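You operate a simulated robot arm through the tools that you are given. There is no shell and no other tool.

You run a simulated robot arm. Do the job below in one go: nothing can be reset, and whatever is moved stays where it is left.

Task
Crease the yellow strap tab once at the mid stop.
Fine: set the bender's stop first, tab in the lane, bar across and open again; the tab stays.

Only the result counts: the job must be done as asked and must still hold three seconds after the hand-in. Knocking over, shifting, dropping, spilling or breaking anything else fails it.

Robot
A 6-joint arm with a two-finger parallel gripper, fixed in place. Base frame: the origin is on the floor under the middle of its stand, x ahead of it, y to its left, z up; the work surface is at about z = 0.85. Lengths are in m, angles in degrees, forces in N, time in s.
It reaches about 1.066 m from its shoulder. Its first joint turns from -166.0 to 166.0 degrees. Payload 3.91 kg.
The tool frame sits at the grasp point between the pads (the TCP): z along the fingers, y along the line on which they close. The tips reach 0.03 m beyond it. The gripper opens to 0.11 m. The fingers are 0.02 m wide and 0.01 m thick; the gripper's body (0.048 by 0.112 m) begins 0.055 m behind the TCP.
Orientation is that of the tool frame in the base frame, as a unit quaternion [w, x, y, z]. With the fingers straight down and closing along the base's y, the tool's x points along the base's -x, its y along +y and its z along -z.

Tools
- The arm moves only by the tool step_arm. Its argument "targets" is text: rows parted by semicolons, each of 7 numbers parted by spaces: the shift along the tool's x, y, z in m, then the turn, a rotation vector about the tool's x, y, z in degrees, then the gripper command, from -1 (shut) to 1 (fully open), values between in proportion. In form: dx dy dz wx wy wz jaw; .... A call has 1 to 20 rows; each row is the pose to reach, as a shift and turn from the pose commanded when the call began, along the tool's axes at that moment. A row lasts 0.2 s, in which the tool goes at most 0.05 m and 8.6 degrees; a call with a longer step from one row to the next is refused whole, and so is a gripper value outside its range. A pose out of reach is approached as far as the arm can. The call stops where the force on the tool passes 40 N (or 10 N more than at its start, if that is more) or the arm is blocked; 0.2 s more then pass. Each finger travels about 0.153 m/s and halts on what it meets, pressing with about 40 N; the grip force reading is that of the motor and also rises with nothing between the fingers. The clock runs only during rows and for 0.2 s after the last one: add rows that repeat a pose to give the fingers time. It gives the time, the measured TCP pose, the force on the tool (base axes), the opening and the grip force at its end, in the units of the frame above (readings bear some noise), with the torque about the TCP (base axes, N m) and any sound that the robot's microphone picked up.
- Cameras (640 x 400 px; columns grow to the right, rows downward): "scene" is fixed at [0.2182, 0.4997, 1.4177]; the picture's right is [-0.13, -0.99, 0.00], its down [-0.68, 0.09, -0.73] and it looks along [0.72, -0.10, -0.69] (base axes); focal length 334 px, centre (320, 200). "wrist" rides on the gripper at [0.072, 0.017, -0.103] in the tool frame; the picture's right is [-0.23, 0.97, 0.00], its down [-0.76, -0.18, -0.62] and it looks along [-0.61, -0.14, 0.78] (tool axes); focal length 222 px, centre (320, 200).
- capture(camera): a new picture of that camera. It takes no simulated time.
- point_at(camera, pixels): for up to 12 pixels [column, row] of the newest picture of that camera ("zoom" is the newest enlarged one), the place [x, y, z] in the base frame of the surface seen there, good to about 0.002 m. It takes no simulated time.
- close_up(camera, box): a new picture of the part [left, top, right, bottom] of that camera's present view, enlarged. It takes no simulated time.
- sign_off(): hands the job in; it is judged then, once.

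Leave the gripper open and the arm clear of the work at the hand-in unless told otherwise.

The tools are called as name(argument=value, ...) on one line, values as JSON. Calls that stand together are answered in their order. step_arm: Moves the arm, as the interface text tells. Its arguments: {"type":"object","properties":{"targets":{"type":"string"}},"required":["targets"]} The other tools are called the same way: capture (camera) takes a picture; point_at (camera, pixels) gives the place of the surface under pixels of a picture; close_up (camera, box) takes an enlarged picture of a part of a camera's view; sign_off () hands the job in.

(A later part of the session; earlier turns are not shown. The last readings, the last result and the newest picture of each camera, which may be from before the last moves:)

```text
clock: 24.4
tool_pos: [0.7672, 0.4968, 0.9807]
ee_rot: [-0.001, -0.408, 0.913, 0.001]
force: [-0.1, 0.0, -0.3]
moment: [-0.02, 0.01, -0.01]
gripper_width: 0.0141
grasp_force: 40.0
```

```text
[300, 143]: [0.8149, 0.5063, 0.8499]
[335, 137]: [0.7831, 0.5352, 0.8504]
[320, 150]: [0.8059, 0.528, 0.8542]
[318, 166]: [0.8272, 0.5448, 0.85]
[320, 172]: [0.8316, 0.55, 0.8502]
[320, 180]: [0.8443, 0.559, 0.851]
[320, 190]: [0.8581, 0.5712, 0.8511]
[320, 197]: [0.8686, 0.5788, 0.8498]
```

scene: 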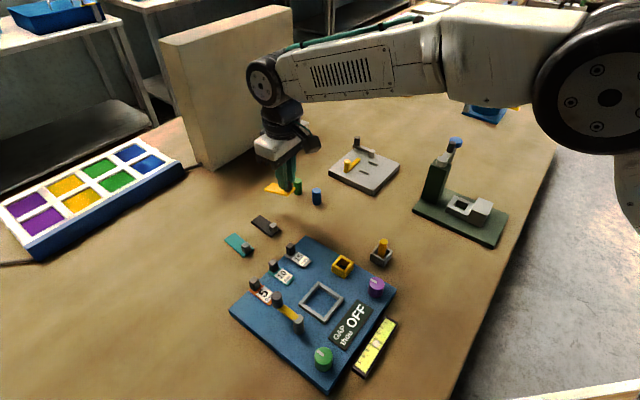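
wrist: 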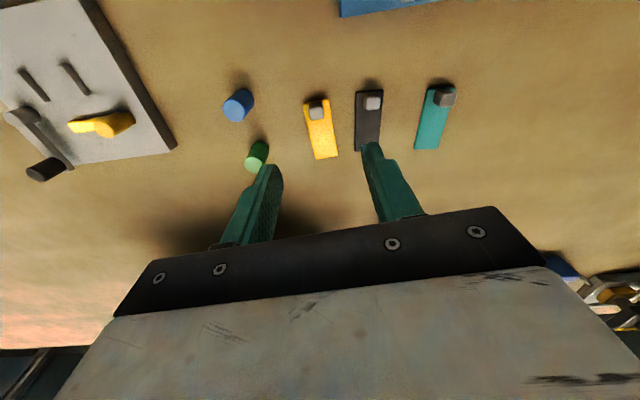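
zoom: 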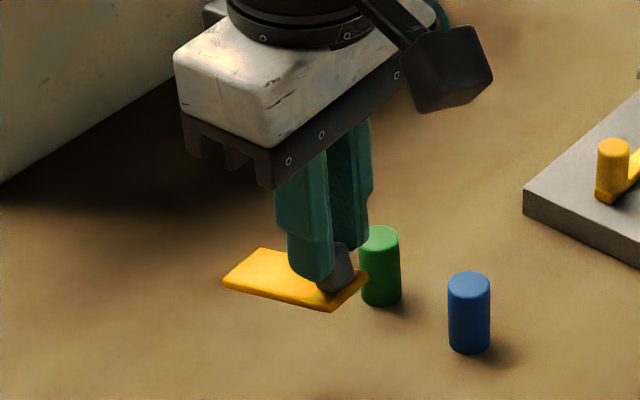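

The tab has pitched nose-down about 15° in the pads (front z≈0.919, rear ≈0.935) but is held. It should level out when the front touches the plate. I'll lift 0.04 m more so it clears the stop knob, carry it over the lane (block over u=−0.048, v=0) while turning +3.2°, and look again.

step_arm(targets="0 0 -0.02 0 0 0 -1; 0 0 -0.04 0 0 0.3 -1; 0.010 -0.022 -0.04 0 0 0.6 -1; 0.021 -0.046 -0.04 0 0 0.9 -1; 0.032 -0.070 -0.04 0 0 1.2 -1; 0.043 -0.094 -0.04 0 0 1.5 -1; 0.054 -0.118 -0.04 0 0 1.8 -1; 0.065 -0.142 -0.04 0 0 2.1 -1; 0.076 -0.166 -0.04 0 0 2.4 -1; 0.087 -0.190 -0.04 0 0 2.7 -1; 0.098 -0.214 -0.04 0 0 3.0 -1; 0.106 -0.232 -0.04 0 0 3.2 -1; 0.1097 -0.241 -0.04 0 0 3.2 -1; 0.1097 -0.241 -0.04 0 0 3.2 -1")

capture(camera="wrist")

capture(camera="scene")

close_up(camera="scene", box=[310, 90, 430, 200])

```text
clock: 27.4
tool_pos: [0.8727, 0.255, 1.0203]
ee_rot: [0.0, -0.383, 0.924, 0.0]
force: [-0.3, -0.2, -0.1]
moment: [0.01, 0.0, -0.01]
gripper_width: 0.0145
grasp_force: 39.9
```

```text
taken
```

wrist: 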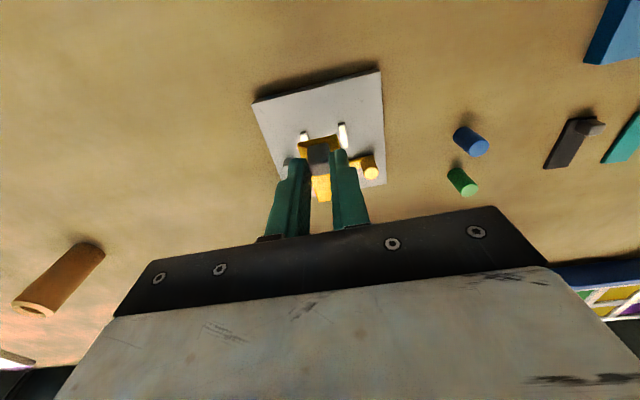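

```text
taken
```

scene: 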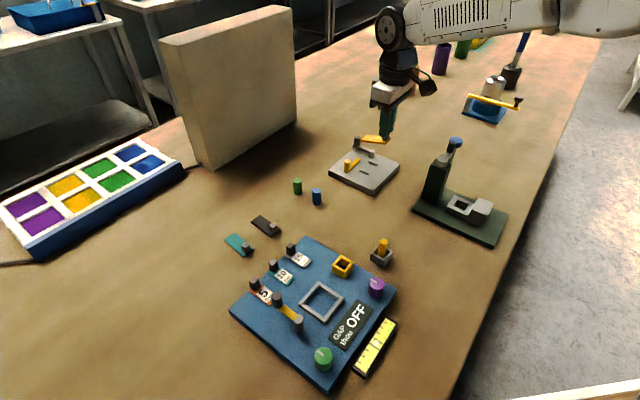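

```text
3.64 times, centred on (370, 145) of scene
```

zoom: 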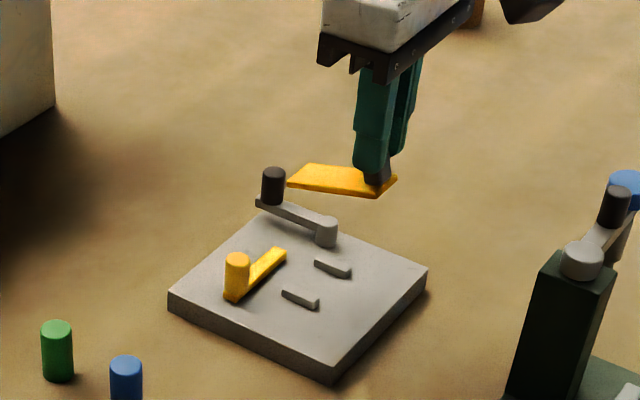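

The tab is over the bender still held. I'll measure its tilt and position now from the scene zoom.

point_at(camera="zoom", pixels=[[292, 181], [315, 167], [330, 180], [345, 188], [370, 192], [378, 192], [393, 178], [320, 185], [350, 175], [377, 170]])

close_up(camera="wrist", box=[230, 60, 410, 220])

```text
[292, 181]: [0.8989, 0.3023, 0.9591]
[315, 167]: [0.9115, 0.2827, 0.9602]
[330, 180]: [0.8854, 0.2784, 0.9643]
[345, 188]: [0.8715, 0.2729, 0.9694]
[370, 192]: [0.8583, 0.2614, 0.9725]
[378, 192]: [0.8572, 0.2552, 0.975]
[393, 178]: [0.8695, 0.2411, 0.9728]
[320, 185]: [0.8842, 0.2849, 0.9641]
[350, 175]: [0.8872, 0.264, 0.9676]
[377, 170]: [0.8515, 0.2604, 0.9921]
```

```text
2.50 times, centred on (320, 140) of wrist
```

zoom: 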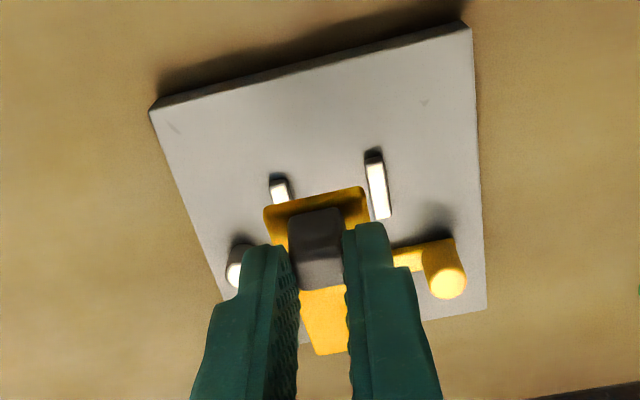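

Tilt is unchanged (front z≈0.960, rear ≈0.974) and the rails line up with my projection, with the hand about 1.5 mm off the lane centre, which I'll correct. The block has slipped about 12 mm down and is held by the fingertips, so the tab's front should touch the plate at TCP z≈0.933. I lower to z≈0.940 first.

step_arm(targets="0 -0.0015 0.02 0 0 0 -1; 0 -0.0015 0.045 0 0 0 -1; 0 -0.0015 0.065 0 0 0 -1; 0 -0.0015 0.080 0 0 0 -1; 0 -0.0015 0.080 0 0 0 -1")

close_up(camera="wrist", box=[220, 80, 420, 240])

close_up(camera="scene", box=[320, 110, 420, 200])

```text
clock: 28.6
tool_pos: [0.8754, 0.2536, 0.9387]
ee_rot: [-0.001, -0.383, 0.924, 0.001]
force: [-0.1, 0.7, -0.4]
moment: [0.01, -0.02, -0.03]
gripper_width: 0.0145
grasp_force: 40.1
```

```text
2.50 times, centred on (320, 160) of wrist
```

zoom: 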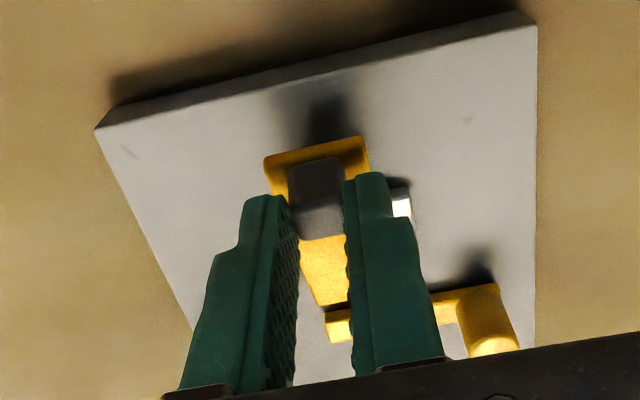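

```text
4.44 times, centred on (370, 155) of scene
```

zoom: 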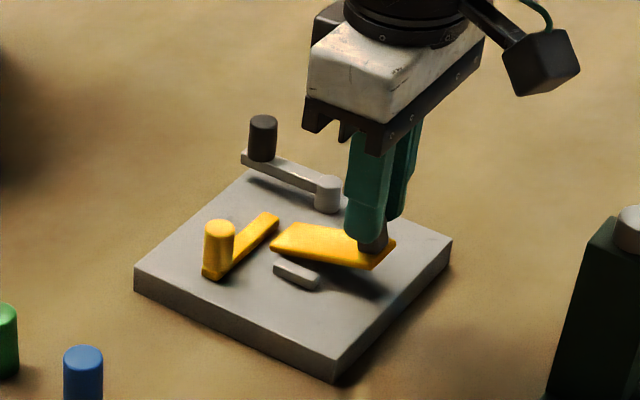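

The tab's front is above the lane with a visible gap to the stop (dark gap at (335,310) in the wrist zoom). I'll lower slowly in 3 mm steps, watching the force.

step_arm(targets="0 0 0.003 0 0 0 -1; 0 0 0.006 0 0 0 -1; 0 0 0.009 0 0 0 -1")

step_arm(targets="0 0 0.003 0 0 0 -1; 0 0 0.006 0 0 0 -1")

close_up(camera="wrist", box=[220, 80, 420, 240])

close_up(camera="scene", box=[320, 110, 420, 200])

```text
clock: 29.4
tool_pos: [0.875, 0.2526, 0.9338]
ee_rot: [0.002, -0.383, 0.924, 0.0]
force: [-5.4, -2.9, 22.1]
moment: [0.67, -0.64, 0.02]
gripper_width: 0.015
grasp_force: 40.2
```

```text
clock: 30.0
tool_pos: [0.8749, 0.2524, 0.9261]
ee_rot: [0.001, -0.382, 0.924, 0.0]
force: [-6.6, -7.0, 21.2]
moment: [0.46, -0.55, -0.02]
gripper_width: 0.0146
grasp_force: 40.4
```

```text
2.50 times, centred on (320, 160) of wrist
```

zoom: 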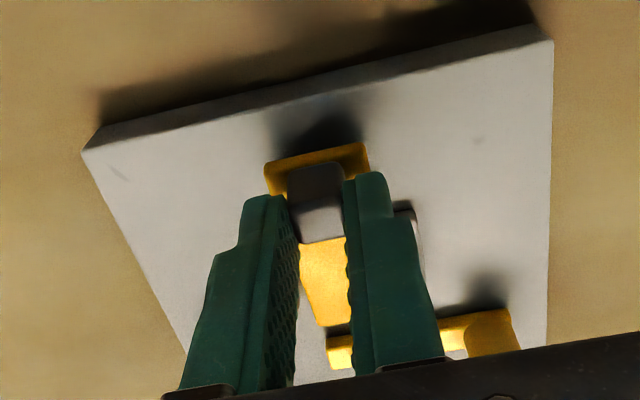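

```text
4.44 times, centred on (370, 155) of scene
```

zoom: 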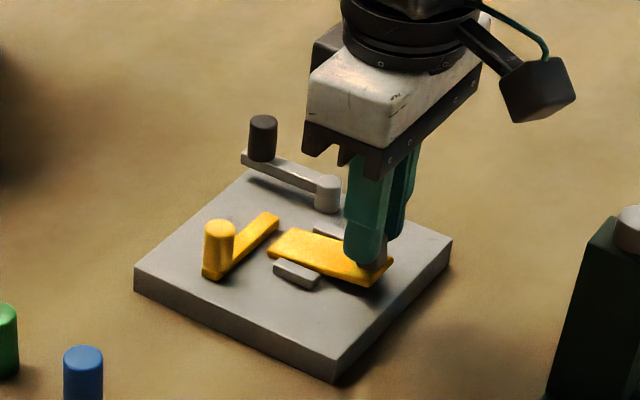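

The front touched (about 22 N up) and the tab is levelling as I lower; the plate hasn't shifted and there is still a gap to the stop. I'll lower the last few millimetres.

step_arm(targets="0 0 0.002 0 0 0 -1; 0 0 0.004 0 0 0 -1")

close_up(camera="wrist", box=[220, 80, 420, 240])

close_up(camera="scene", box=[320, 110, 420, 200])

```text
clock: 30.6
tool_pos: [0.8739, 0.2524, 0.9224]
ee_rot: [0.001, -0.382, 0.924, 0.001]
force: [-5.0, -6.1, 19.7]
moment: [0.48, -0.59, -0.07]
gripper_width: 0.0146
grasp_force: 40.5
```

```text
2.50 times, centred on (320, 160) of wrist
```

zoom: 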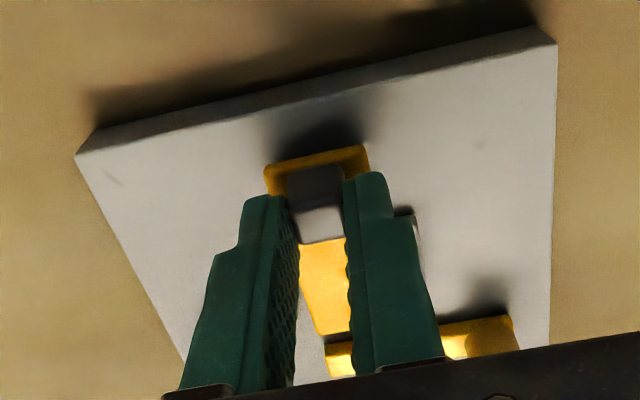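

```text
4.44 times, centred on (370, 155) of scene
```

zoom: 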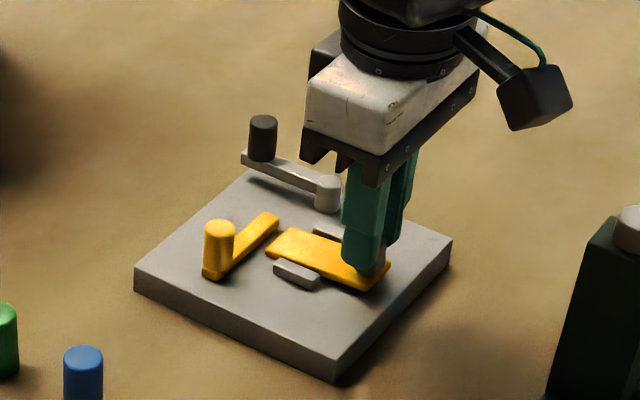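

It looks almost flat. I'll measure the tab's corners from this scene zoom to see what remains.

point_at(camera="zoom", pixels=[[270, 248], [290, 231], [300, 245], [330, 263], [350, 277], [368, 284], [386, 266], [378, 275], [140, 268], [238, 240], [276, 216]])

```text
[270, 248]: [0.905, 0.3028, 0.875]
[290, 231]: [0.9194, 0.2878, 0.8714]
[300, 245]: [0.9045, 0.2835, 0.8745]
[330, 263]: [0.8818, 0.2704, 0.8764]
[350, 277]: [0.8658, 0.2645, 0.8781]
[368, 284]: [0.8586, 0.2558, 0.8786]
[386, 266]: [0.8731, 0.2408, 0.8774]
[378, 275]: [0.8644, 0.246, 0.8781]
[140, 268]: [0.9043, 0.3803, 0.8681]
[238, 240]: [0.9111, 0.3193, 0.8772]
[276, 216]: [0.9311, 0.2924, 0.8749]
```

The rear is about 4 mm high still; the tab is centred in the lane (v≈−0.002) and parallel to it. I'll lower 4 mm more, then let go.

step_arm(targets="0 0 0.002 0 0 0 -1; 0 0 0.004 0 0 0 -1; 0 0 0.004 0 0 0 -1")

close_up(camera="scene", box=[320, 110, 420, 200])

```text
clock: 31.4
tool_pos: [0.8741, 0.2535, 0.9182]
ee_rot: [0.0, -0.382, 0.924, 0.0]
force: [-1.0, -2.1, 16.9]
moment: [0.63, -0.71, -0.09]
gripper_width: 0.0146
grasp_force: 39.9
```

```text
4.44 times, centred on (370, 155) of scene
```

zoom: 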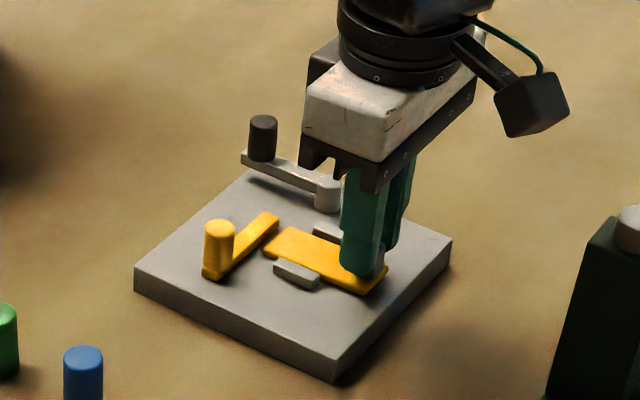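

Tab is flat in the lane now. I'll let go gently by opening to about 0.033.

step_arm(targets="0 0 0 0 0 0 -0.7; 0 0 0 0 0 0 -0.5; 0 0 0 0 0 0 -0.4; 0 0 0 0 0 0 -0.4")

capture(camera="wrist")

close_up(camera="wrist", box=[220, 80, 420, 240])

```text
clock: 32.4
tool_pos: [0.8747, 0.2531, 0.9171]
ee_rot: [-0.001, -0.383, 0.924, 0.001]
force: [-0.2, -0.4, 0.4]
moment: [0.03, 0.01, 0.01]
gripper_width: 0.0331
grasp_force: 0.2
```

```text
taken
```

wrist: 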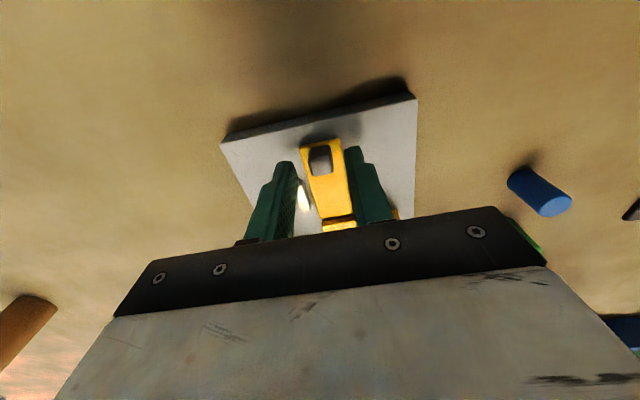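

```text
2.50 times, centred on (320, 160) of wrist
```

zoom: 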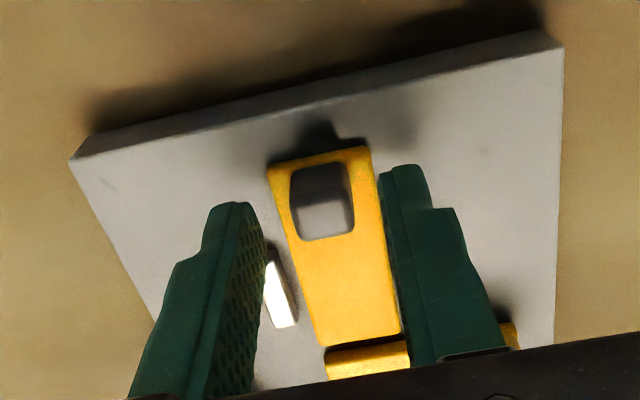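

The tab lies flat in the lane, its front just short of the stop (gap at about (362,345) of the zoom). I'll zoom further and measure the gap.

close_up(camera="wrist", box=[290, 130, 390, 240])

close_up(camera="scene", box=[330, 140, 400, 190])

```text
3.64 times, centred on (340, 185) of wrist
```

zoom: 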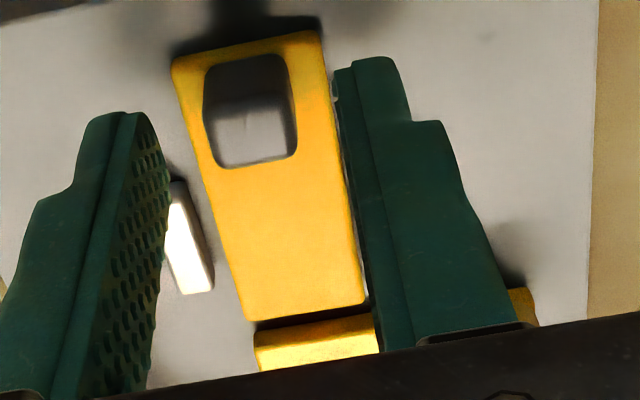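

```text
8.00 times, centred on (365, 165) of scene
```

zoom: 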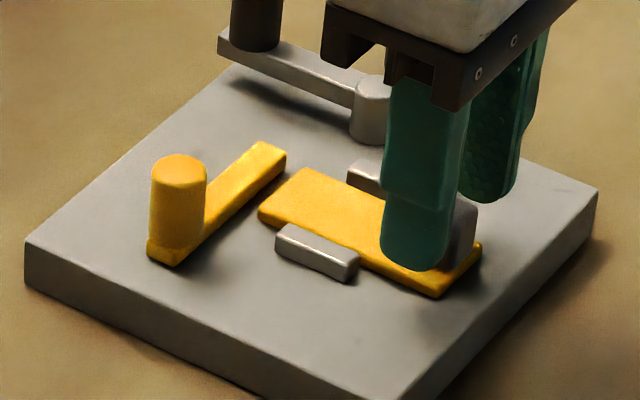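

The 8× scene zoom shows the gap clearly. I'll measure the tab's front edge, sides and the stop's near face from it.

point_at(camera="zoom", pixels=[[264, 206], [272, 198], [283, 187], [295, 176], [302, 172], [284, 158], [275, 166], [262, 180], [245, 196], [230, 208], [435, 288], [478, 247]])

point_at(camera="zoom", pixels=[[287, 162], [280, 175], [268, 185], [265, 148], [240, 168], [220, 185], [280, 240], [352, 265], [355, 172], [180, 165], [340, 230], [320, 200]])

```text
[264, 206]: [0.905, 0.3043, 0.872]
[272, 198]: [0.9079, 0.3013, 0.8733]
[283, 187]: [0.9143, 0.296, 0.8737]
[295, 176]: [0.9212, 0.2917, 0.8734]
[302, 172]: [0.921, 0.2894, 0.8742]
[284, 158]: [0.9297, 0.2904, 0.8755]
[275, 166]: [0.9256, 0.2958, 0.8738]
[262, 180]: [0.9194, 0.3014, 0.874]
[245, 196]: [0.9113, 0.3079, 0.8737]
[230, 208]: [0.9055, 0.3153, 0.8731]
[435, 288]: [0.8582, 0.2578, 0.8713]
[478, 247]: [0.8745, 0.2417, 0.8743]
```

```text
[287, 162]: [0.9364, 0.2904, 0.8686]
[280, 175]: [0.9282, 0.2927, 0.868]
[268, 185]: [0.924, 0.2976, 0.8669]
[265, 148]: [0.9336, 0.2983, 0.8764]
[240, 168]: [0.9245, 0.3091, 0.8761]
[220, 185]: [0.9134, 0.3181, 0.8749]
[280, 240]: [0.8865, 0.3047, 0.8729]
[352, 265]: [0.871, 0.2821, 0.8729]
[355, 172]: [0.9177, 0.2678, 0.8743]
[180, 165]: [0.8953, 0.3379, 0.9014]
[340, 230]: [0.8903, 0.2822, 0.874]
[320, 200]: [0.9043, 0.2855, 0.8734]
```

Three estimates (scene pixels, scene points, wrist projection) put the gap at about 6–7 mm. I'll lower the open fingers 8 mm around the block (tips still above the tab), grip it, and slide the tab 4.5 mm toward the stop, then look again, since the stop itself slides easily and mustn't be pushed.

step_arm(targets="0 0 0.004 0 0 0 -0.4; 0 0 0.008 0 0 0 -0.4; 0 0 0.008 0 0 0 -0.4")

step_arm(targets="0 0 0 0 0 0 -0.6; 0 0 0 0 0 0 -0.72; 0 0 0 0 0 0 -0.8; 0 0 0 0 0 0 -0.8")

```text
clock: 33.2
tool_pos: [0.8743, 0.2534, 0.9087]
ee_rot: [-0.001, -0.383, 0.924, 0.0]
force: [-0.4, 0.6, -0.1]
moment: [0.01, 0.02, 0.0]
gripper_width: 0.0329
grasp_force: 0.0
```

```text
clock: 34.2
tool_pos: [0.8733, 0.2534, 0.9085]
ee_rot: [-0.001, -0.383, 0.924, 0.0]
force: [0.6, 1.0, -1.3]
moment: [-0.03, -0.03, -0.01]
gripper_width: 0.0144
grasp_force: 39.8
```

The block is gripped again (0.0144). Now I slide 4.5 mm along the lane (tool −x), in 1.5 mm steps.

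step_arm(targets="-0.0015 0 0 0 0 0 -0.8; -0.003 0 0 0 0 0 -0.8; -0.0045 0 0 0 0 0 -0.8; -0.0045 0 0 0 0 0 -0.8")

close_up(camera="scene", box=[330, 140, 400, 190])

close_up(camera="wrist", box=[290, 130, 390, 240])

```text
clock: 35.2
tool_pos: [0.8783, 0.2569, 0.9086]
ee_rot: [-0.001, -0.383, 0.924, 0.001]
force: [-1.0, -0.5, 2.0]
moment: [-0.01, 0.0, -0.04]
gripper_width: 0.0142
grasp_force: 39.2
```

```text
8.00 times, centred on (365, 165) of scene
```

zoom: 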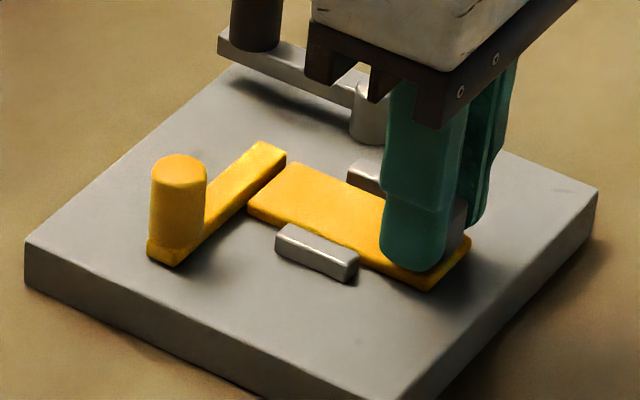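

```text
3.64 times, centred on (340, 185) of wrist
```

zoom: 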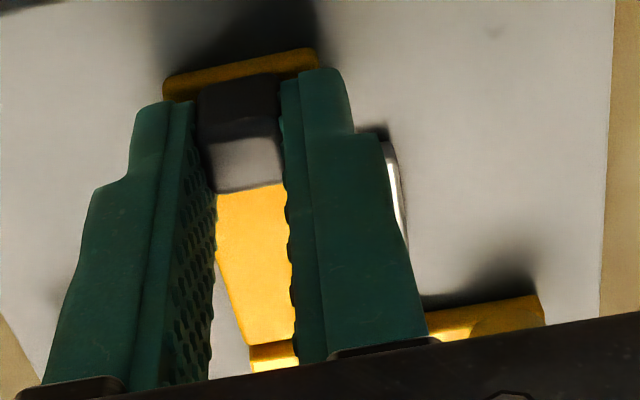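

The remaining gap looks about 1.5 mm (thin dark line near (262,190) in the scene zoom), and the stop hasn't moved. I'll advance 1.0 mm more and look.

step_arm(targets="-0.0005 0 0 0 0 0 -0.8; -0.001 0 0 0 0 0 -0.8; -0.001 0 0 0 0 0 -0.8")

close_up(camera="scene", box=[335, 145, 385, 180])

```text
clock: 36.0
tool_pos: [0.8788, 0.2567, 0.9089]
ee_rot: [0.0, -0.383, 0.924, 0.001]
force: [-0.4, -1.0, 1.5]
moment: [-0.03, 0.0, -0.04]
gripper_width: 0.0143
grasp_force: 39.6
```

```text
11.43 times, centred on (360, 162) of scene
```

zoom: 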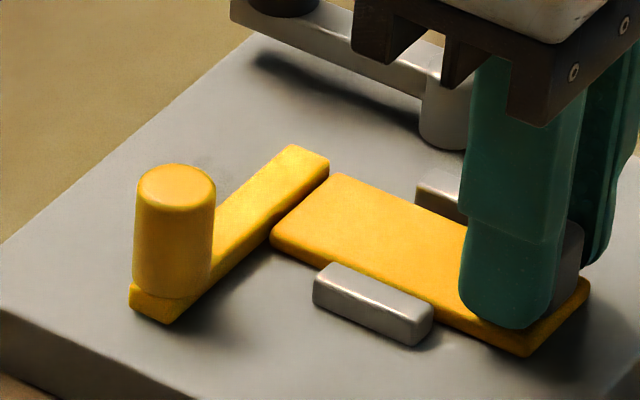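

Very close now; a hair-thin dark line remains. I note the stop's end corner at (329,160) and knob's right edge at (214,195) as references, and advance 0.5 mm.

step_arm(targets="-0.0005 0 0 0 0 0 -0.8; -0.0005 0 0 0 0 0 -0.8")

close_up(camera="scene", box=[335, 145, 385, 180])

```text
clock: 36.6
tool_pos: [0.8787, 0.2582, 0.9098]
ee_rot: [0.0, -0.382, 0.924, 0.001]
force: [-0.1, 0.1, 2.2]
moment: [-0.03, 0.0, 0.0]
gripper_width: 0.014
grasp_force: 39.6
```

```text
11.43 times, centred on (360, 162) of scene
```

zoom: 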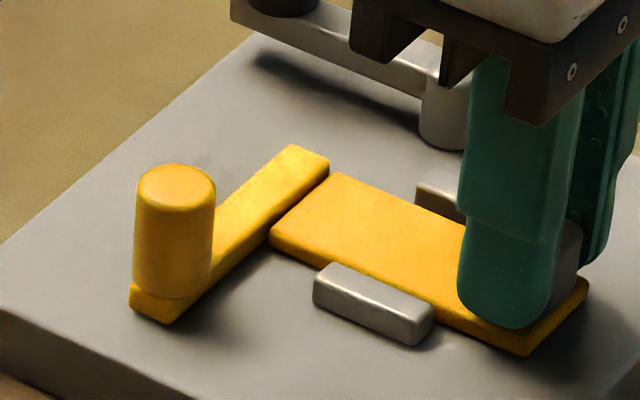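

The stop's corner is unchanged at (329,160); tab front now almost touching. Another 0.5 mm.

step_arm(targets="-0.0005 0 0 0 0 0 -0.8; -0.0005 0 0 0 0 0 -0.8")

close_up(camera="scene", box=[335, 145, 385, 180])

close_up(camera="scene", box=[340, 150, 375, 172])

```text
clock: 37.2
tool_pos: [0.8801, 0.2583, 0.9076]
ee_rot: [0.0, -0.383, 0.924, 0.001]
force: [-1.3, -0.7, 0.9]
moment: [-0.02, 0.01, 0.01]
gripper_width: 0.0147
grasp_force: 40.3
```

```text
11.43 times, centred on (360, 162) of scene
```

zoom: 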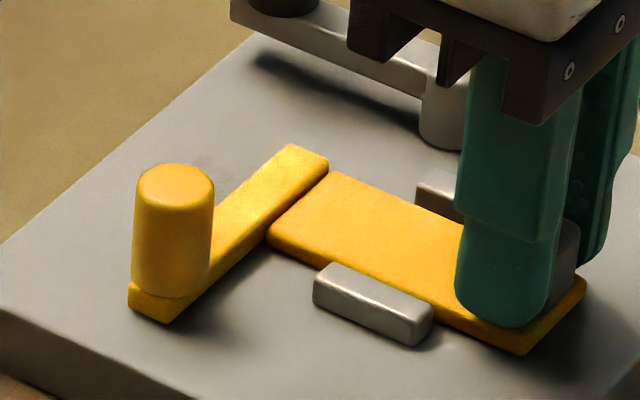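

```text
16.00 times, centred on (358, 161) of scene
```

zoom: 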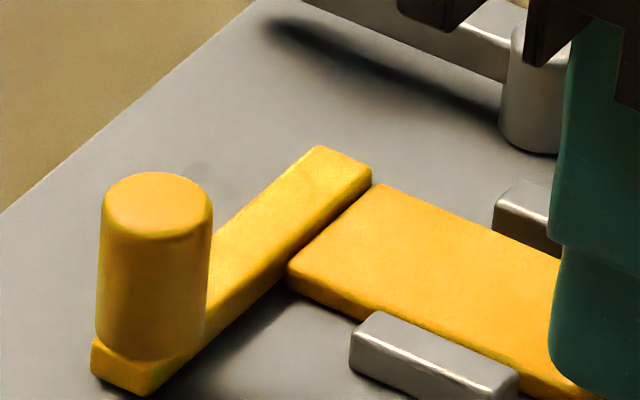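

The stop's marks moved only 1–2 zoom px (about 0.3 mm), so the tab now touches the stop. I'll let go gently, raise straight up, and look.

step_arm(targets="0 0 0 0 0 0 -0.65; 0 0 0 0 0 0 -0.5; 0 0 0 0 0 0 -0.4; 0 0 0 0 0 0 -0.4; 0 0 -0.02 0 0 0 -0.4; 0 0 -0.05 0 0 0 -0.4; 0 0 -0.08 0 0 0 -0.4; 0 0 -0.08 0 0 0 -0.4")

capture(camera="wrist")

close_up(camera="wrist", box=[230, 60, 410, 200])

close_up(camera="scene", box=[335, 140, 400, 185])

```text
clock: 39.0
tool_pos: [0.8809, 0.2582, 0.9886]
ee_rot: [0.0, -0.382, 0.924, 0.001]
force: [0.1, 0.0, -0.7]
moment: [0.0, 0.01, 0.0]
gripper_width: 0.0333
grasp_force: 0.1
```

```text
taken
```

wrist: 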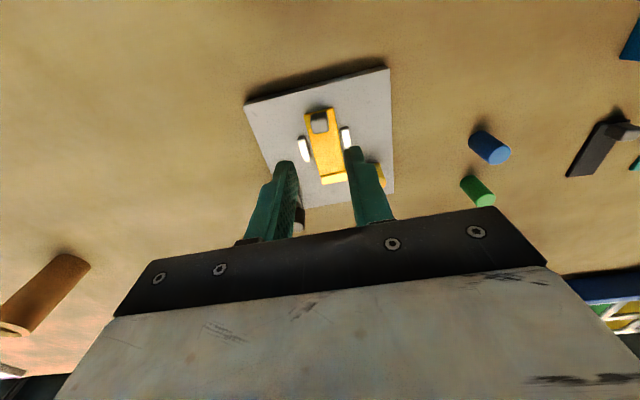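

```text
2.86 times, centred on (320, 130) of wrist
```

zoom: 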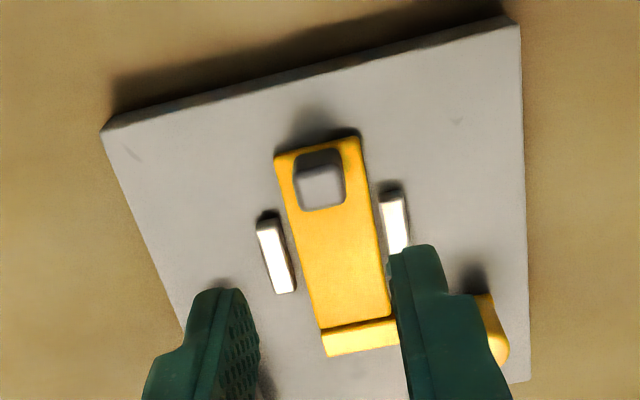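

```text
8.89 times, centred on (368, 162) of scene
```

zoom: 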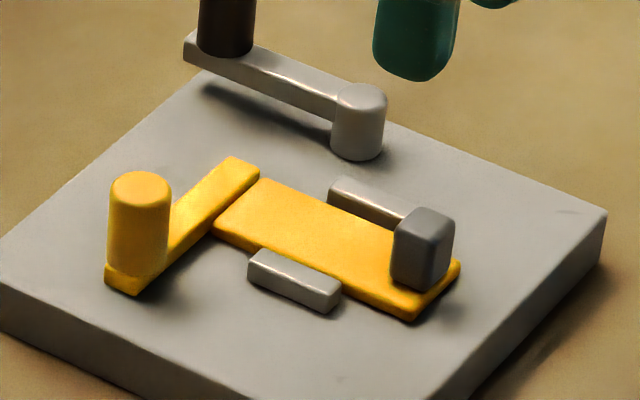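

The tab lies flat in the lane touching the stop at (240,195), centred between the rails. Now the bar: I'll raise a little and move over the bar's pivot side so the wrist camera can see the bar's knob ahead.

step_arm(targets="-0.01 -0.009 -0.015 0 0 0 -0.4; -0.025 -0.022 -0.02 0 0 0 -0.4; -0.04 -0.035 -0.02 0 0 0 -0.4; -0.05 -0.045 -0.02 0 0 0 -0.4; -0.05 -0.045 -0.02 0 0 0 -0.4")

capture(camera="wrist")

close_up(camera="wrist", box=[240, 80, 400, 220])

```text
clock: 40.2
tool_pos: [0.9472, 0.2607, 1.0087]
ee_rot: [-0.001, -0.382, 0.924, 0.001]
force: [-0.4, -0.3, -0.3]
moment: [0.0, -0.01, -0.03]
gripper_width: 0.0329
grasp_force: 0.0
```

```text
taken
```

wrist: 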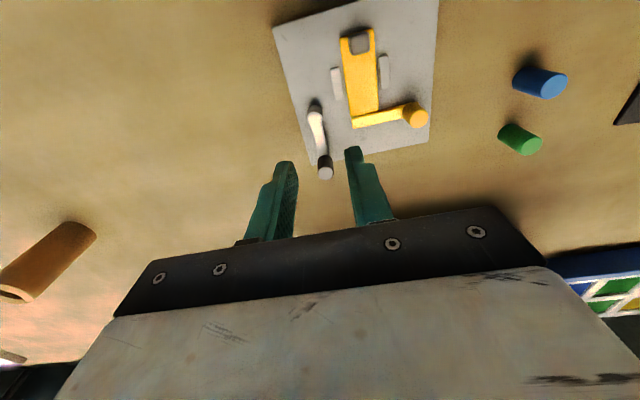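

```text
2.86 times, centred on (320, 150) of wrist
```

zoom: 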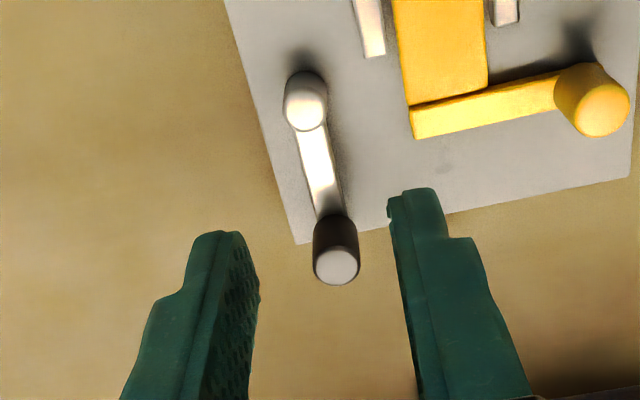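

I see the bar well: pivot cap at (305,108), bar, and dark knob with its top at (337,265). I'll measure these, plus the stop and tab front again.

point_at(camera="zoom", pixels=[[306, 112], [290, 112], [325, 112], [306, 128], [337, 265], [318, 265], [355, 265], [337, 282], [337, 252], [320, 170], [305, 150], [335, 195]])

point_at(camera="zoom", pixels=[[412, 108], [490, 92], [415, 135], [480, 122], [600, 110], [580, 110], [620, 110], [450, 115], [520, 100], [410, 98], [485, 82], [295, 240]])

```text
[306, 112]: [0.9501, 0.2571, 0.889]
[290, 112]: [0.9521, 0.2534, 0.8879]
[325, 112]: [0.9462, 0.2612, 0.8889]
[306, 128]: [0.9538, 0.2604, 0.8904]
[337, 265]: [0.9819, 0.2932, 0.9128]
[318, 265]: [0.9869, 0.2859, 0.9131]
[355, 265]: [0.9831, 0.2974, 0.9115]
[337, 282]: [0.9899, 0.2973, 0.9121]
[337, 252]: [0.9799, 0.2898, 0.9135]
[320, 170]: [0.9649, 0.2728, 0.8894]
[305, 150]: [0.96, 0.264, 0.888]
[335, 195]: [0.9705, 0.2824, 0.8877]
```

```text
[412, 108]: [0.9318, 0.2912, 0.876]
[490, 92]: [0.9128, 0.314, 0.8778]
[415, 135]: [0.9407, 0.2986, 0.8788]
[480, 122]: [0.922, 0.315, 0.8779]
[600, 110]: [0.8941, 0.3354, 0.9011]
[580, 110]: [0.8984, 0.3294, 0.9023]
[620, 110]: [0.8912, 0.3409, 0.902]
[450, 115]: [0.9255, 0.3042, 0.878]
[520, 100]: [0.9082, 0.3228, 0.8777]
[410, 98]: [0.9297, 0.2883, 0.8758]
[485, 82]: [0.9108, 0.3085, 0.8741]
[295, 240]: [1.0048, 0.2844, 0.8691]
```

Pivot at about (0.949, 0.257) → (u 0.008, v 0.050); bar knob at about (0.984, 0.2925) → (u 0.0575, v 0.0507), so the arm is ~0.050 m. Stop centre is still at u≈0.0256. I'll move above the knob at z≈0.965 to check reach.

step_arm(targets="-0.016 -0.001 0.01 0 0 0 -0.4; -0.032 -0.002 0.02 0 0 0 -0.4; -0.0481 -0.0035 0.04 0 0 0 -0.4; -0.0481 -0.0035 0.04 0 0 0 -0.4")

capture(camera="wrist")

close_up(camera="wrist", box=[240, 60, 400, 200])

capture(camera="scene")

```text
clock: 41.2
tool_pos: [0.984, 0.2929, 0.969]
ee_rot: [0.0, -0.382, 0.924, 0.001]
force: [-0.8, -0.2, -0.2]
moment: [0.0, -0.03, 0.0]
gripper_width: 0.0331
grasp_force: 0.0
```

```text
taken
```

wrist: 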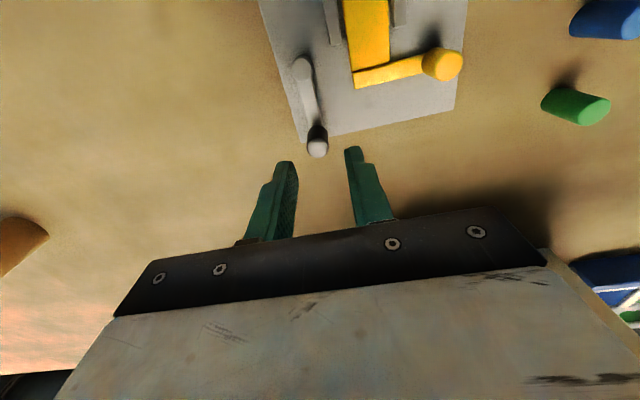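

```text
2.86 times, centred on (320, 130) of wrist
```

zoom: 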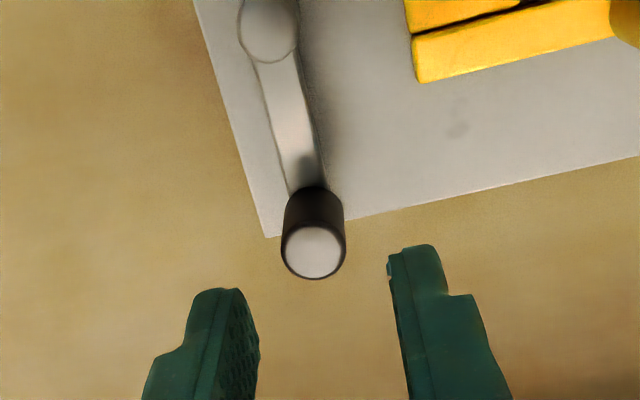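

```text
taken
```

scene: 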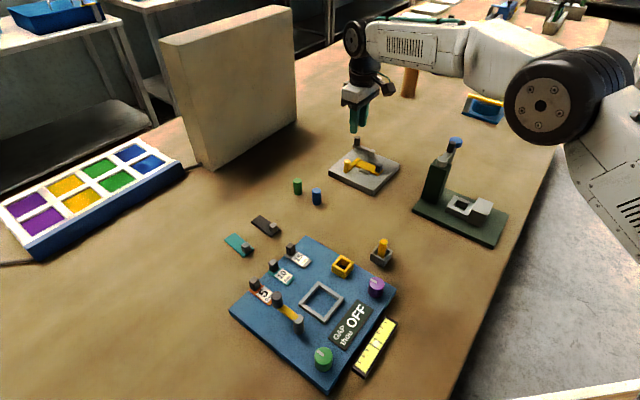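

Over the knob; the picture says it's 1.8 mm to tool −y. Before touching it, I'll rehearse the quarter-circle (radius 0.050, turning with the bar, −90° about tool z) in the air above it to check that the wrist can follow.

step_arm(targets="0.0001 0.0047 0 0 0 -7.5 -0.4; 0.0012 0.0111 0 0 0 -15 -0.4; 0.0033 0.0173 0 0 0 -22.5 -0.4; 0.0062 0.0232 0 0 0 -30 -0.4; 0.0099 0.0286 0 0 0 -37.5 -0.4; 0.0141 0.0336 0 0 0 -45 -0.4; 0.0191 0.0379 0 0 0 -52.5 -0.4; 0.0245 0.0415 0 0 0 -60 -0.4; 0.0304 0.0444 0 0 0 -67.5 -0.4; 0.0366 0.0465 0 0 0 -75 -0.4; 0.0430 0.0478 0 0 0 -82.5 -0.4; 0.0495 0.0482 0 0 0 -90 -0.4; 0.0495 0.0482 0 0 0 -90 -0.4")

capture(camera="scene")

capture(camera="wrist")

```text
clock: 44.0
tool_pos: [0.915, 0.2904, 0.9673]
ee_rot: [0.0, 0.924, -0.382, -0.001]
force: [0.7, 0.1, -0.7]
moment: [0.0, 0.02, -0.05]
gripper_width: 0.0331
grasp_force: 0.2
```

```text
taken
```

scene: 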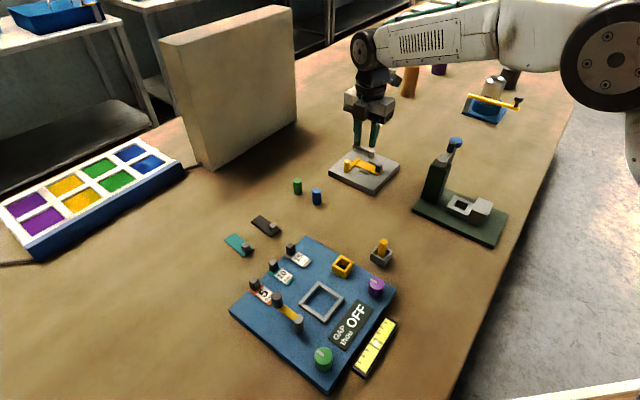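

```text
taken
```

wrist: 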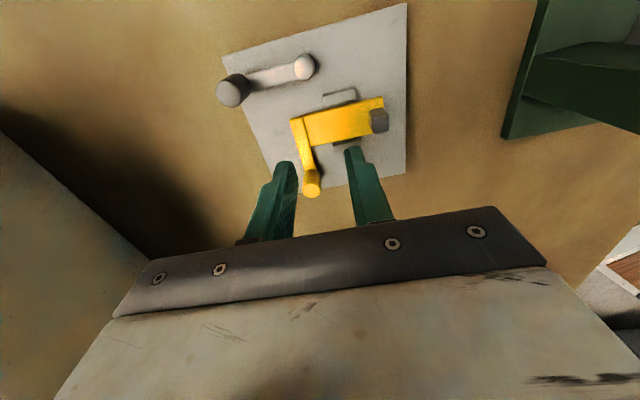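

The wrist follows the whole arc fine. I'll go back along the same arc in the air to above the knob (with the small sideways correction).

step_arm(targets="0.0004 -0.0065 0 0 0 7.5 -0.4; 0.0017 -0.0129 0 0 0 15 -0.4; 0.0038 -0.0191 0 0 0 22.5 -0.4; 0.0067 -0.025 0 0 0 30 -0.4; 0.0103 -0.0304 0 0 0 37.5 -0.4; 0.0146 -0.0354 0 0 0 45 -0.4; 0.0196 -0.0397 0 0 0 52.5 -0.4; 0.025 -0.0433 0 0 0 60 -0.4; 0.0309 -0.0462 0 0 0 67.5 -0.4; 0.0371 -0.0483 0 0 0 75 -0.4; 0.0435 -0.0496 0 0 0 82.5 -0.4; 0.05 -0.05 0 0 0 90 -0.4; 0.05 -0.05 0 0 0 90 -0.4")

close_up(camera="wrist", box=[240, 60, 400, 200])

```text
clock: 46.8
tool_pos: [0.9845, 0.2931, 0.9674]
ee_rot: [0.0, -0.382, 0.924, 0.001]
force: [-0.4, 0.0, -0.3]
moment: [0.01, 0.01, 0.01]
gripper_width: 0.0329
grasp_force: 0.0
```

```text
2.86 times, centred on (320, 130) of wrist
```

zoom: 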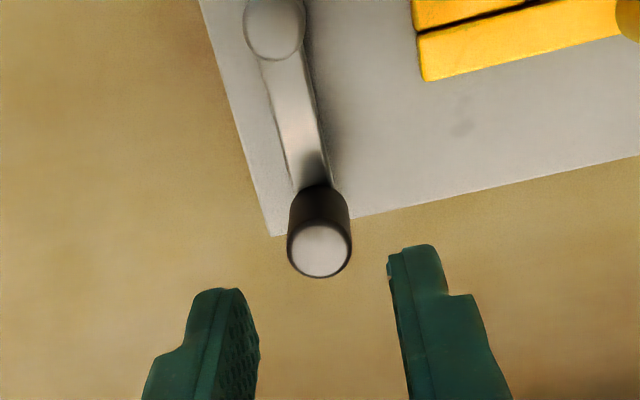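

The knob top at (320,250) is now centred between the fingers. I'll descend 42 mm to TCP z≈0.925 (tips ≈5 mm above the bar) and narrow the fingers to 0.022 so they cage the knob without squeezing.

step_arm(targets="0 0 0.02 0 0 0 -0.4; 0 0 0.035 0 0 0 -0.4; 0 0 0.042 0 0 0 -0.4; 0 0 0.042 0 0 0 -0.6; 0 0 0.042 0 0 0 -0.6")

close_up(camera="wrist", box=[240, 80, 400, 220])

close_up(camera="scene", box=[320, 110, 410, 190])

```text
clock: 48.0
tool_pos: [0.9849, 0.292, 0.9257]
ee_rot: [0.0, -0.383, 0.924, 0.0]
force: [0.4, 0.0, -0.7]
moment: [0.0, 0.01, 0.02]
gripper_width: 0.0219
grasp_force: 0.0
```

```text
2.86 times, centred on (320, 150) of wrist
```

zoom: 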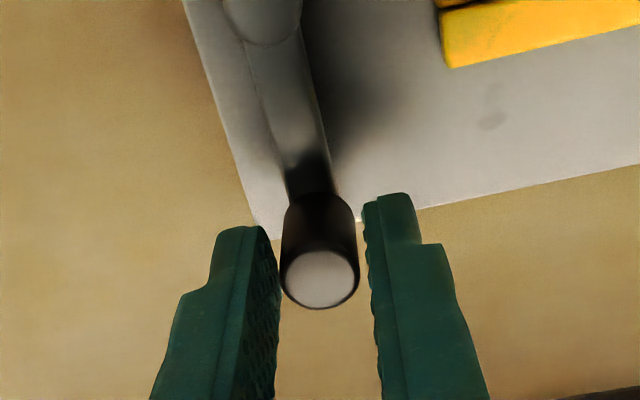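

```text
5.00 times, centred on (365, 150) of scene
```

zoom: 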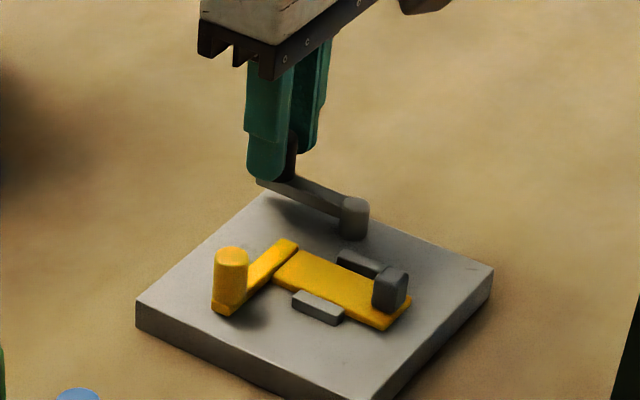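

The knob is caged with no contact force. I'll swing the first 30° of the arc and check.

step_arm(targets="0.0004 0.0065 0 0 0 -7.5 -0.6; 0.0017 0.0129 0 0 0 -15 -0.6; 0.0038 0.0191 0 0 0 -22.5 -0.6; 0.0067 0.025 0 0 0 -30 -0.6")

close_up(camera="wrist", box=[240, 80, 400, 220])

close_up(camera="scene", box=[320, 110, 410, 190])

```text
clock: 49.0
tool_pos: [0.9612, 0.3042, 0.9262]
ee_rot: [0.0, -0.61, 0.792, 0.001]
force: [-0.3, 0.0, 0.0]
moment: [0.02, 0.04, -0.01]
gripper_width: 0.0219
grasp_force: 0.1
```

```text
2.86 times, centred on (320, 150) of wrist
```

zoom: 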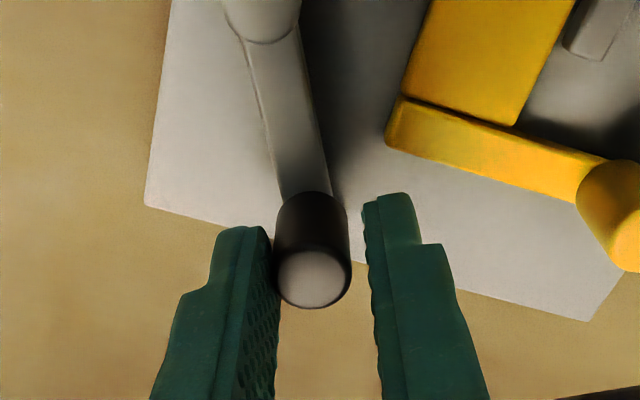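

```text
5.00 times, centred on (365, 150) of scene
```

zoom: 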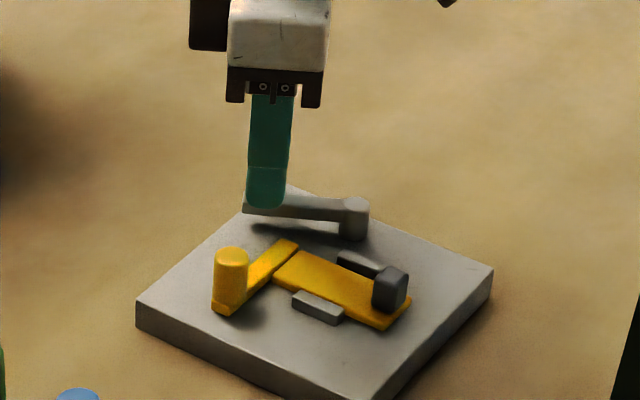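

The bar follows smoothly with no force. Next 30°.

step_arm(targets="0.0004 0.0065 0 0 0 -7.5 -0.6; 0.0017 0.0129 0 0 0 -15 -0.6; 0.0038 0.0191 0 0 0 -22.5 -0.6; 0.0067 0.025 0 0 0 -30 -0.6")

close_up(camera="wrist", box=[240, 80, 400, 220])

close_up(camera="scene", box=[320, 110, 410, 190])

```text
clock: 50.0
tool_pos: [0.9365, 0.3053, 0.9267]
ee_rot: [-0.001, 0.794, -0.608, -0.001]
force: [0.0, -0.1, 0.2]
moment: [-0.01, 0.01, -0.01]
gripper_width: 0.022
grasp_force: 0.2
```

```text
2.86 times, centred on (320, 150) of wrist
```

zoom: 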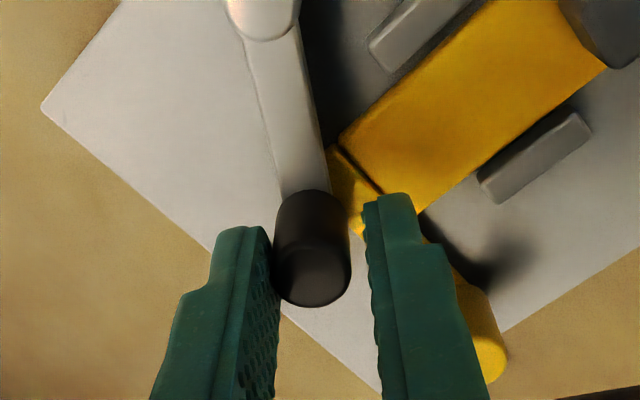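

```text
5.00 times, centred on (365, 150) of scene
```

zoom: 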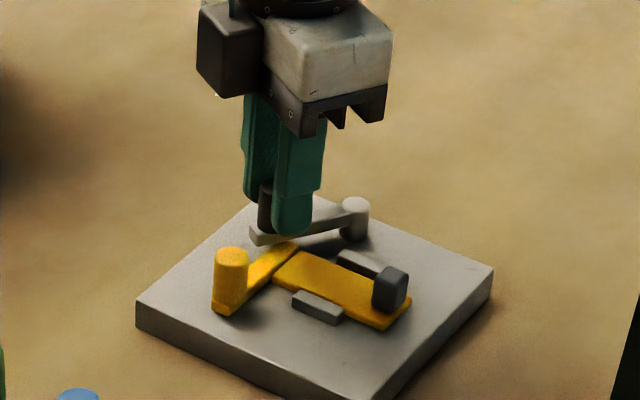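

At 60° now, the bar just above the stop, tab and stop undisturbed. Next 30° to lie across the lane, in steps, watching force and sound.

step_arm(targets="0.0003 0.0052 0 0 0 -6 -0.6; 0.0011 0.0104 0 0 0 -12 -0.6; 0.0024 0.0155 0 0 0 -18 -0.6")

step_arm(targets="0.0003 0.0052 0 0 0 -6 -0.6; 0.0011 0.0104 0 0 0 -12 -0.6")

close_up(camera="wrist", box=[240, 80, 400, 220])

close_up(camera="scene", box=[320, 110, 410, 190])

```text
clock: 50.8
tool_pos: [0.9212, 0.2988, 0.9273]
ee_rot: [0.0, 0.879, -0.476, -0.001]
force: [0.4, -0.2, -0.5]
moment: [0.03, -0.03, 0.0]
gripper_width: 0.0219
grasp_force: 0.0
```

```text
clock: 51.4
tool_pos: [0.9132, 0.2919, 0.9268]
ee_rot: [-0.001, 0.924, -0.382, -0.001]
force: [-0.4, -0.4, -0.4]
moment: [-0.03, 0.02, 0.02]
gripper_width: 0.0217
grasp_force: 0.0
```

```text
2.86 times, centred on (320, 150) of wrist
```

zoom: 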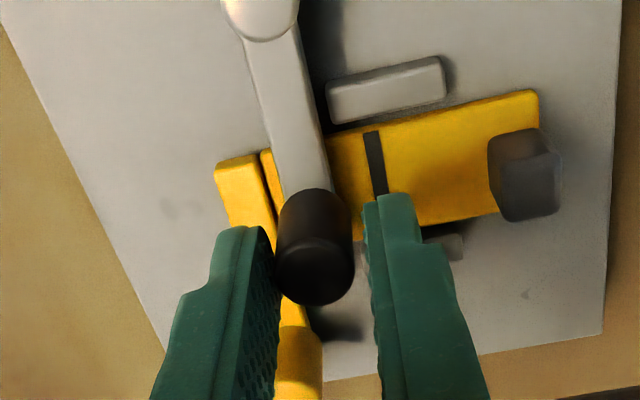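

```text
5.00 times, centred on (365, 150) of scene
```

zoom: 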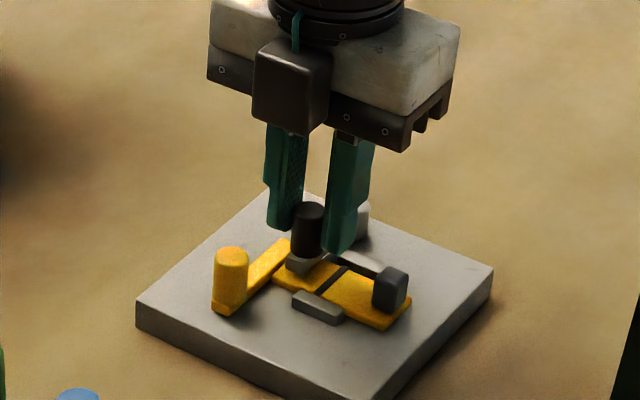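

A dark crease line has appeared across the tab (at (375,165) in the wrist zoom), with no force spike. I'll swing the bar back open along the same arc now.

step_arm(targets="0.0004 -0.0065 0 0 0 7.5 -0.6; 0.0017 -0.0129 0 0 0 15 -0.6; 0.0038 -0.0191 0 0 0 22.5 -0.6; 0.0067 -0.025 0 0 0 30 -0.6; 0.0103 -0.0304 0 0 0 37.5 -0.6; 0.0146 -0.0354 0 0 0 45 -0.6; 0.0196 -0.0397 0 0 0 52.5 -0.6; 0.025 -0.0433 0 0 0 60 -0.6; 0.0309 -0.0462 0 0 0 67.5 -0.6; 0.0371 -0.0483 0 0 0 75 -0.6; 0.0435 -0.0496 0 0 0 82.5 -0.6; 0.05 -0.05 0 0 0 90 -0.6; 0.05 -0.05 0 0 0 90 -0.6")

close_up(camera="wrist", box=[240, 80, 400, 220])

close_up(camera="scene", box=[320, 110, 410, 190])

```text
clock: 54.2
tool_pos: [0.9854, 0.2912, 0.9272]
ee_rot: [-0.001, -0.382, 0.924, 0.001]
force: [0.3, 0.4, 0.0]
moment: [0.0, 0.0, 0.02]
gripper_width: 0.0217
grasp_force: 0.1
```

```text
2.86 times, centred on (320, 150) of wrist
```

zoom: 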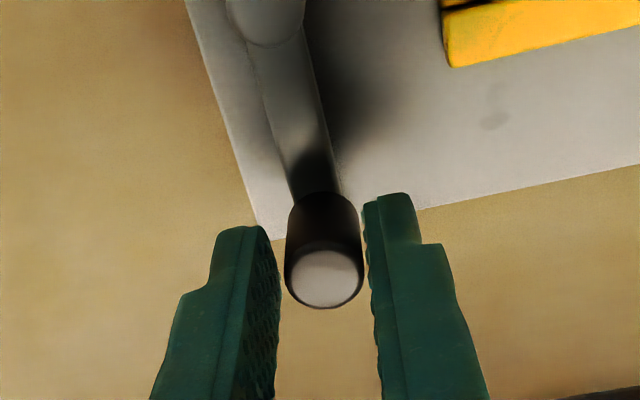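

```text
5.00 times, centred on (365, 150) of scene
```

zoom: 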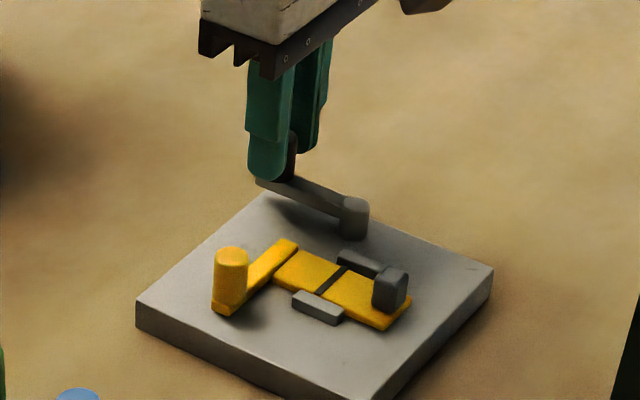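

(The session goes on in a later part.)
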